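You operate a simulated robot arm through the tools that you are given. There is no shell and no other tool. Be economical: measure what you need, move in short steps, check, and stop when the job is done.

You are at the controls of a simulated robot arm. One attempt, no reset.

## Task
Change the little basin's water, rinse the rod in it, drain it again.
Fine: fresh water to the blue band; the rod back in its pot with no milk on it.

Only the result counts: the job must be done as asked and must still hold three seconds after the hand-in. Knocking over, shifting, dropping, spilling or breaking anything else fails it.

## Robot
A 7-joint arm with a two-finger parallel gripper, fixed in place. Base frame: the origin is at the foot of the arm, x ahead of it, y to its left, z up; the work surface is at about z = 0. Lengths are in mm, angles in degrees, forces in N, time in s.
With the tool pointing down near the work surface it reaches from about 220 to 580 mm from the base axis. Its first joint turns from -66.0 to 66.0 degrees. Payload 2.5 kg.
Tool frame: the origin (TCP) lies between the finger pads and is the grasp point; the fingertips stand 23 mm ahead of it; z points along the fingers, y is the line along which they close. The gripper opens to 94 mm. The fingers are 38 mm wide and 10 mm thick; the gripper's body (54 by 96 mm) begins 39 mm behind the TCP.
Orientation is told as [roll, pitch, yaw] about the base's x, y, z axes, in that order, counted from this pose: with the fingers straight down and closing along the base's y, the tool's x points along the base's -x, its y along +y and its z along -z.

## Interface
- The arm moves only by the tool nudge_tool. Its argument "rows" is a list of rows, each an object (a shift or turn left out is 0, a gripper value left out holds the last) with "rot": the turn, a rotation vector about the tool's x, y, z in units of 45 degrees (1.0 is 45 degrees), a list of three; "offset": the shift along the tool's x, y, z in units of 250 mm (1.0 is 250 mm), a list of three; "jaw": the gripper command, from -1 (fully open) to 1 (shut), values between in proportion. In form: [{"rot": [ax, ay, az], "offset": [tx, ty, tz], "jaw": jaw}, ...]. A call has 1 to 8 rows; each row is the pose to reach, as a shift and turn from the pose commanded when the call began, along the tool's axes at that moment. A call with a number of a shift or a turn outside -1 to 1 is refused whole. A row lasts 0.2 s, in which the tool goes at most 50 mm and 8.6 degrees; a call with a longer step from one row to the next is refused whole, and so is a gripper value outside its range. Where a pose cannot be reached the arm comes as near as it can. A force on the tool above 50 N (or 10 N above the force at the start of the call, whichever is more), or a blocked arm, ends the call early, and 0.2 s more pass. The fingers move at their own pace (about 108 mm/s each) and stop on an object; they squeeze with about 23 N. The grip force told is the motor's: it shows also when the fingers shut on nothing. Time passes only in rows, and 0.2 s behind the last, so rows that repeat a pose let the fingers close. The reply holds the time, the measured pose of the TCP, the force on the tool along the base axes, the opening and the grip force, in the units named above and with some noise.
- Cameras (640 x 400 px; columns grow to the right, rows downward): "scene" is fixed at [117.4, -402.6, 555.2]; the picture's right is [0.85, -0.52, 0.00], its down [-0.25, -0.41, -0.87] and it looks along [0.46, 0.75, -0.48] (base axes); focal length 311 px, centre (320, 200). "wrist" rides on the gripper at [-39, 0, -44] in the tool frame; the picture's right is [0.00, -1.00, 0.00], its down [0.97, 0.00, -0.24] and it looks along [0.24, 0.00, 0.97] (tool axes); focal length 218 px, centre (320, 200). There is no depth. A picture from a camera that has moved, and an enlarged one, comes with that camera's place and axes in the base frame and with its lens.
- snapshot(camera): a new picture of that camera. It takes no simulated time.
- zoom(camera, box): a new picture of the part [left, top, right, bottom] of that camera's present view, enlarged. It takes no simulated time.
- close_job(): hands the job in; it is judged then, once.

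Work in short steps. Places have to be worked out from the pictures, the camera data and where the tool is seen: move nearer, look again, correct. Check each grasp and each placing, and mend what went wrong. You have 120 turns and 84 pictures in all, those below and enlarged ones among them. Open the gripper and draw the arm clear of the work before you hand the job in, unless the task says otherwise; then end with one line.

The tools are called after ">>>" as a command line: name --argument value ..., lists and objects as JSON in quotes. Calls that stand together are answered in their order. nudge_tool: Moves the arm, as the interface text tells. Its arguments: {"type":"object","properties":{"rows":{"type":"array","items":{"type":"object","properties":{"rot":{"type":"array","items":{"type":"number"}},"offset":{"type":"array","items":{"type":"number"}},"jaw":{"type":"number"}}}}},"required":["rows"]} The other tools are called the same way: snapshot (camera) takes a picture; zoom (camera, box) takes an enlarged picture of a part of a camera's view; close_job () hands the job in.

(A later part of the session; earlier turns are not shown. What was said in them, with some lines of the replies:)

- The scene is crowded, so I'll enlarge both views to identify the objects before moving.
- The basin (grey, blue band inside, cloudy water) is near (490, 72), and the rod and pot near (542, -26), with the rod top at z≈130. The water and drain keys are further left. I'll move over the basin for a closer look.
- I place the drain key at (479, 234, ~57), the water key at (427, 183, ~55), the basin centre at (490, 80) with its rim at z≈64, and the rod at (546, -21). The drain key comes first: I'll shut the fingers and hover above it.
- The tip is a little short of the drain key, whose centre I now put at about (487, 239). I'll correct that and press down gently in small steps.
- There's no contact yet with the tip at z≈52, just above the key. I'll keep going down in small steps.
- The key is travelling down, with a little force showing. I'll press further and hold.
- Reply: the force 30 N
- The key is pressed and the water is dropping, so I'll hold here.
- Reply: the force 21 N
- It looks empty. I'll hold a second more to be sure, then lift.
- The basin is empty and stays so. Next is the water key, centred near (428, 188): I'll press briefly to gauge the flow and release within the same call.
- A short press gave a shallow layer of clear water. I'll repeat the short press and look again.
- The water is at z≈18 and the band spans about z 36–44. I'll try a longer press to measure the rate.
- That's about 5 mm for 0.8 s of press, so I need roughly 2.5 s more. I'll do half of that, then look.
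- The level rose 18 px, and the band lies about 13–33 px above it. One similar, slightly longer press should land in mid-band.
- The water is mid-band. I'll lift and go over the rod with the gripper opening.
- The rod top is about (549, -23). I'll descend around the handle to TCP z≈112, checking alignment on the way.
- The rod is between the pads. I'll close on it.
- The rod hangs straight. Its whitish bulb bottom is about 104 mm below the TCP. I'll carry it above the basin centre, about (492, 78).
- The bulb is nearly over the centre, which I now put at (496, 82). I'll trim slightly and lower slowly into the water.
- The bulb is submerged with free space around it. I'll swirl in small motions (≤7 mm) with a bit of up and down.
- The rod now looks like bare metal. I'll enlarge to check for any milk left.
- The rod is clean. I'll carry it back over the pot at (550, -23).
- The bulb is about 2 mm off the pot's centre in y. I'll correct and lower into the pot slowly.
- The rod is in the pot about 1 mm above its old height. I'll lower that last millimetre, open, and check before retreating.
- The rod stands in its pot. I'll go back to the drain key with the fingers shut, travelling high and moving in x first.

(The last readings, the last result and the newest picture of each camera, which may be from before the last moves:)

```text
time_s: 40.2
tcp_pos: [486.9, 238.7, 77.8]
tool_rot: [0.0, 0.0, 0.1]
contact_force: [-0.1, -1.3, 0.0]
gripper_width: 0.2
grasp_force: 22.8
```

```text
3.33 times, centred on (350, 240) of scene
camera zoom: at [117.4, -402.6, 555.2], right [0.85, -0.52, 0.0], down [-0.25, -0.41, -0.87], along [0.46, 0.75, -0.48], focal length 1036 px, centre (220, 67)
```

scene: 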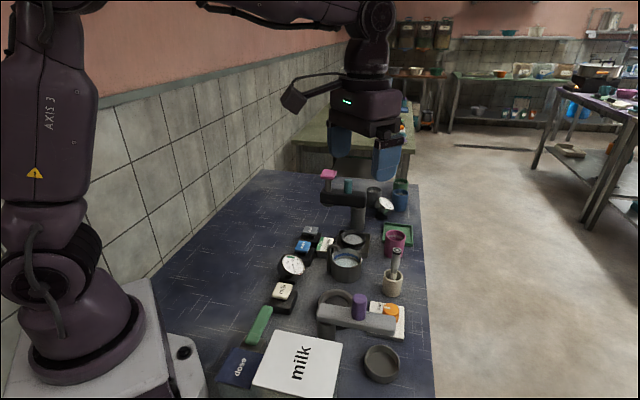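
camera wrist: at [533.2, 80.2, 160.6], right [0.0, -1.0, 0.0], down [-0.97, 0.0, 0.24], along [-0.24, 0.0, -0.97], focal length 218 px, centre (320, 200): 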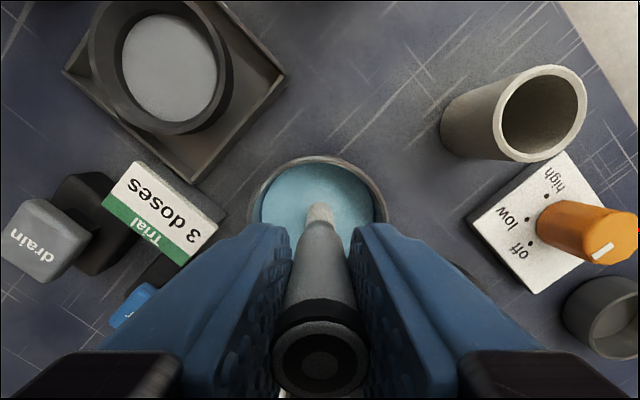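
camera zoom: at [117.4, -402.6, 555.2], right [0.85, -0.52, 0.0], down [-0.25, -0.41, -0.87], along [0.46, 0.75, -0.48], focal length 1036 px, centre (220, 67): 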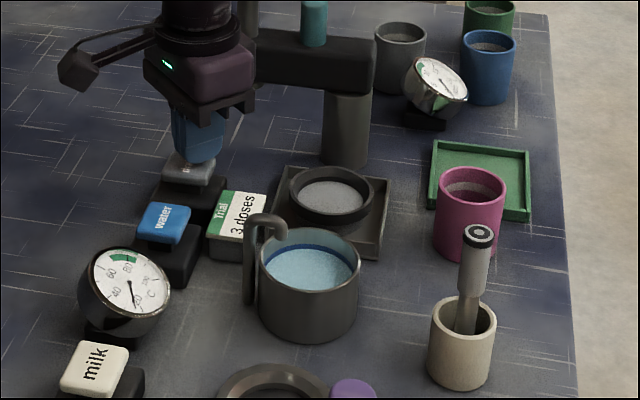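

The tip is right over the drain key. I'll press to TCP z≈58 and hold.

>>> nudge_tool --rows '[{"offset": [0, 0, 0.04]}, {"offset": [0, 0, 0.07]}, {"offset": [0, 0, 0.08]}, {"offset": [0, 0, 0.08]}, {"offset": [0, 0, 0.08]}, {"offset": [0, 0, 0.08]}, {"offset": [0, 0, 0.08]}, {"offset": [0, 0, 0.08]}]'

>>> nudge_tool --rows '[{"offset": [0, 0, 0]}, {"offset": [0, 0, 0]}, {"offset": [0, 0, 0]}, {"offset": [0, 0, 0]}, {"offset": [0, 0, 0]}, {"offset": [0, 0, 0]}, {"offset": [0, 0, 0]}, {"offset": [0, 0, 0]}]'

>>> zoom --camera "scene" --box '[310, 235, 370, 285]'

```text
time_s: 42.0
tcp_pos: [485.2, 237.8, 60.0]
tool_rot: [0.0, 0.0, 0.0]
contact_force: [0.7, 0.1, 1.9]
gripper_width: 0.0
grasp_force: 23.3
```

```text
time_s: 43.8
tcp_pos: [486.0, 237.4, 60.0]
tool_rot: [0.0, 0.0, 0.1]
contact_force: [-0.9, 0.6, 2.2]
gripper_width: 0.0
grasp_force: 23.2
```

```text
8.00 times, centred on (340, 260) of scene
camera zoom: at [117.4, -402.6, 555.2], right [0.85, -0.52, 0.0], down [-0.25, -0.41, -0.87], along [0.46, 0.75, -0.48], focal length 2487 px, centre (160, -280)
```

zoom: 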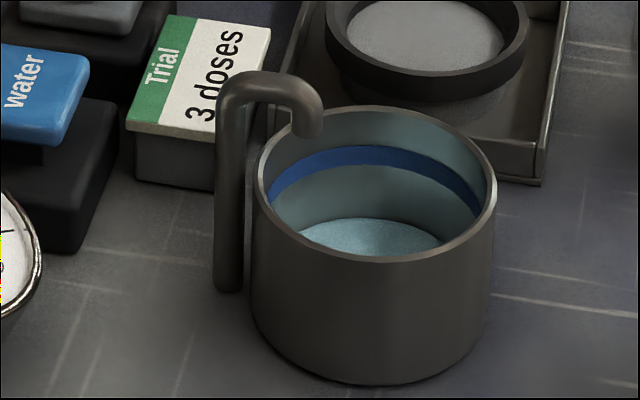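

It's draining and past half. I'll keep holding.

>>> nudge_tool --rows '[{"offset": [0, 0, 0.004]}, {"offset": [0, 0, 0.004]}, {"offset": [0, 0, 0.004]}, {"offset": [0, 0, 0.004]}, {"offset": [0, 0, 0.004]}, {"offset": [0, 0, 0.004]}, {"offset": [0, 0, 0.004]}, {"offset": [0, 0, 0.004]}]'

>>> nudge_tool --rows '[{"offset": [0, 0, 0]}, {"offset": [0, 0, 0]}, {"offset": [0, 0, 0]}, {"offset": [0, 0, 0]}, {"offset": [0, 0, 0]}, {"offset": [0, 0, 0]}, {"offset": [0, 0, 0]}, {"offset": [0, 0, 0]}]'

>>> zoom --camera "scene" --box '[310, 235, 370, 285]'

```text
time_s: 45.6
tcp_pos: [485.2, 236.9, 58.7]
tool_rot: [-0.1, -0.1, 0.0]
contact_force: [-2.4, -4.2, 12.6]
gripper_width: 0.0
grasp_force: 22.5
```

```text
time_s: 47.4
tcp_pos: [486.4, 237.3, 58.3]
tool_rot: [0.0, -0.1, 0.0]
contact_force: [1.6, -3.9, 14.2]
gripper_width: 0.0
grasp_force: 23.4
```

```text
8.00 times, centred on (340, 260) of scene
camera zoom: at [117.4, -402.6, 555.2], right [0.85, -0.52, 0.0], down [-0.25, -0.41, -0.87], along [0.46, 0.75, -0.48], focal length 2487 px, centre (160, -280)
```

zoom: 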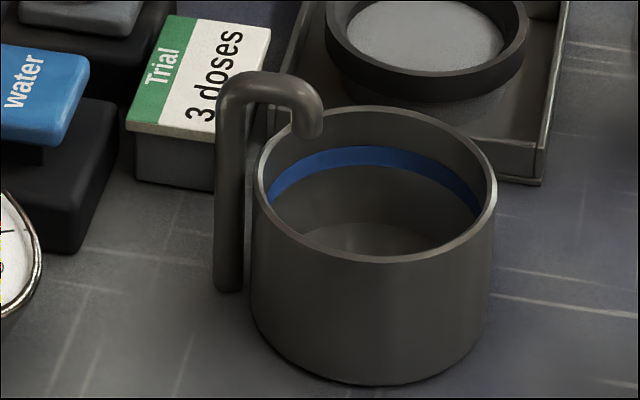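

The basin is empty again. I'll lift, draw clear and open the gripper.

>>> nudge_tool --rows '[{"offset": [0, 0, -0.1]}, {"offset": [0, 0, -0.28]}, {"offset": [0, 0, -0.46]}, {"offset": [0.1, -0.1, -0.6], "jaw": -1}, {"offset": [0.2, -0.2, -0.7]}, {"offset": [0.28, -0.3, -0.8]}, {"offset": [0.3, -0.4, -0.84]}, {"offset": [0.3, -0.4, -0.84]}]'

>>> snapshot --camera "scene"

>>> snapshot --camera "wrist"

>>> zoom --camera "scene" --box '[310, 210, 430, 310]'

```text
time_s: 49.2
tcp_pos: [408.7, 136.5, 267.7]
tool_rot: [0.0, 0.0, 0.0]
contact_force: [-0.2, 0.3, -0.4]
gripper_width: 94.1
grasp_force: 0.1
```

```text
39 pictures are left
```

scene: 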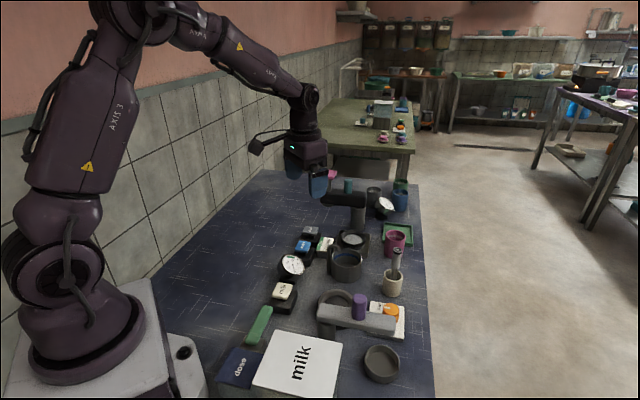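

```text
38 pictures are left
camera wrist: at [447.2, 136.6, 311.8], right [0.0, -1.0, 0.0], down [-0.97, 0.0, 0.24], along [-0.24, 0.0, -0.97], focal length 218 px, centre (320, 200)
```

wrist: 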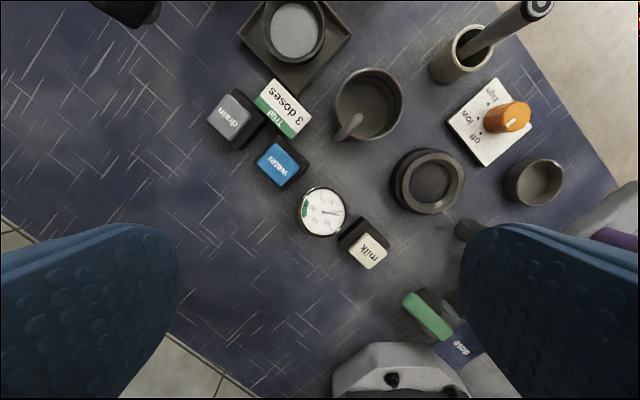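

```text
4.00 times, centred on (370, 260) of scene
camera zoom: at [117.4, -402.6, 555.2], right [0.85, -0.52, 0.0], down [-0.25, -0.41, -0.87], along [0.46, 0.75, -0.48], focal length 1243 px, centre (120, -40)
```

zoom: 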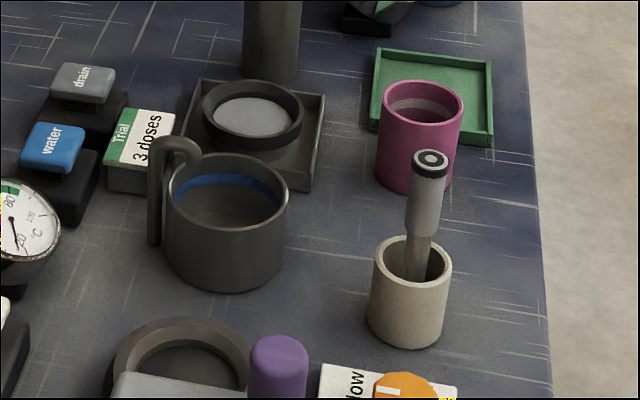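

The basin is drained, the clean rod is in its pot, nothing else has moved, and the arm is clear with the gripper open. I'm handing the job in.

>>> close_job

```text
The job is handed in.
```

I drained the basin, refilled it with fresh water to the blue band, rinsed the rod clean in it and put the rod back in its pot. Then I drained the basin again and handed the job in with it empty, since draining was the last step you asked for.
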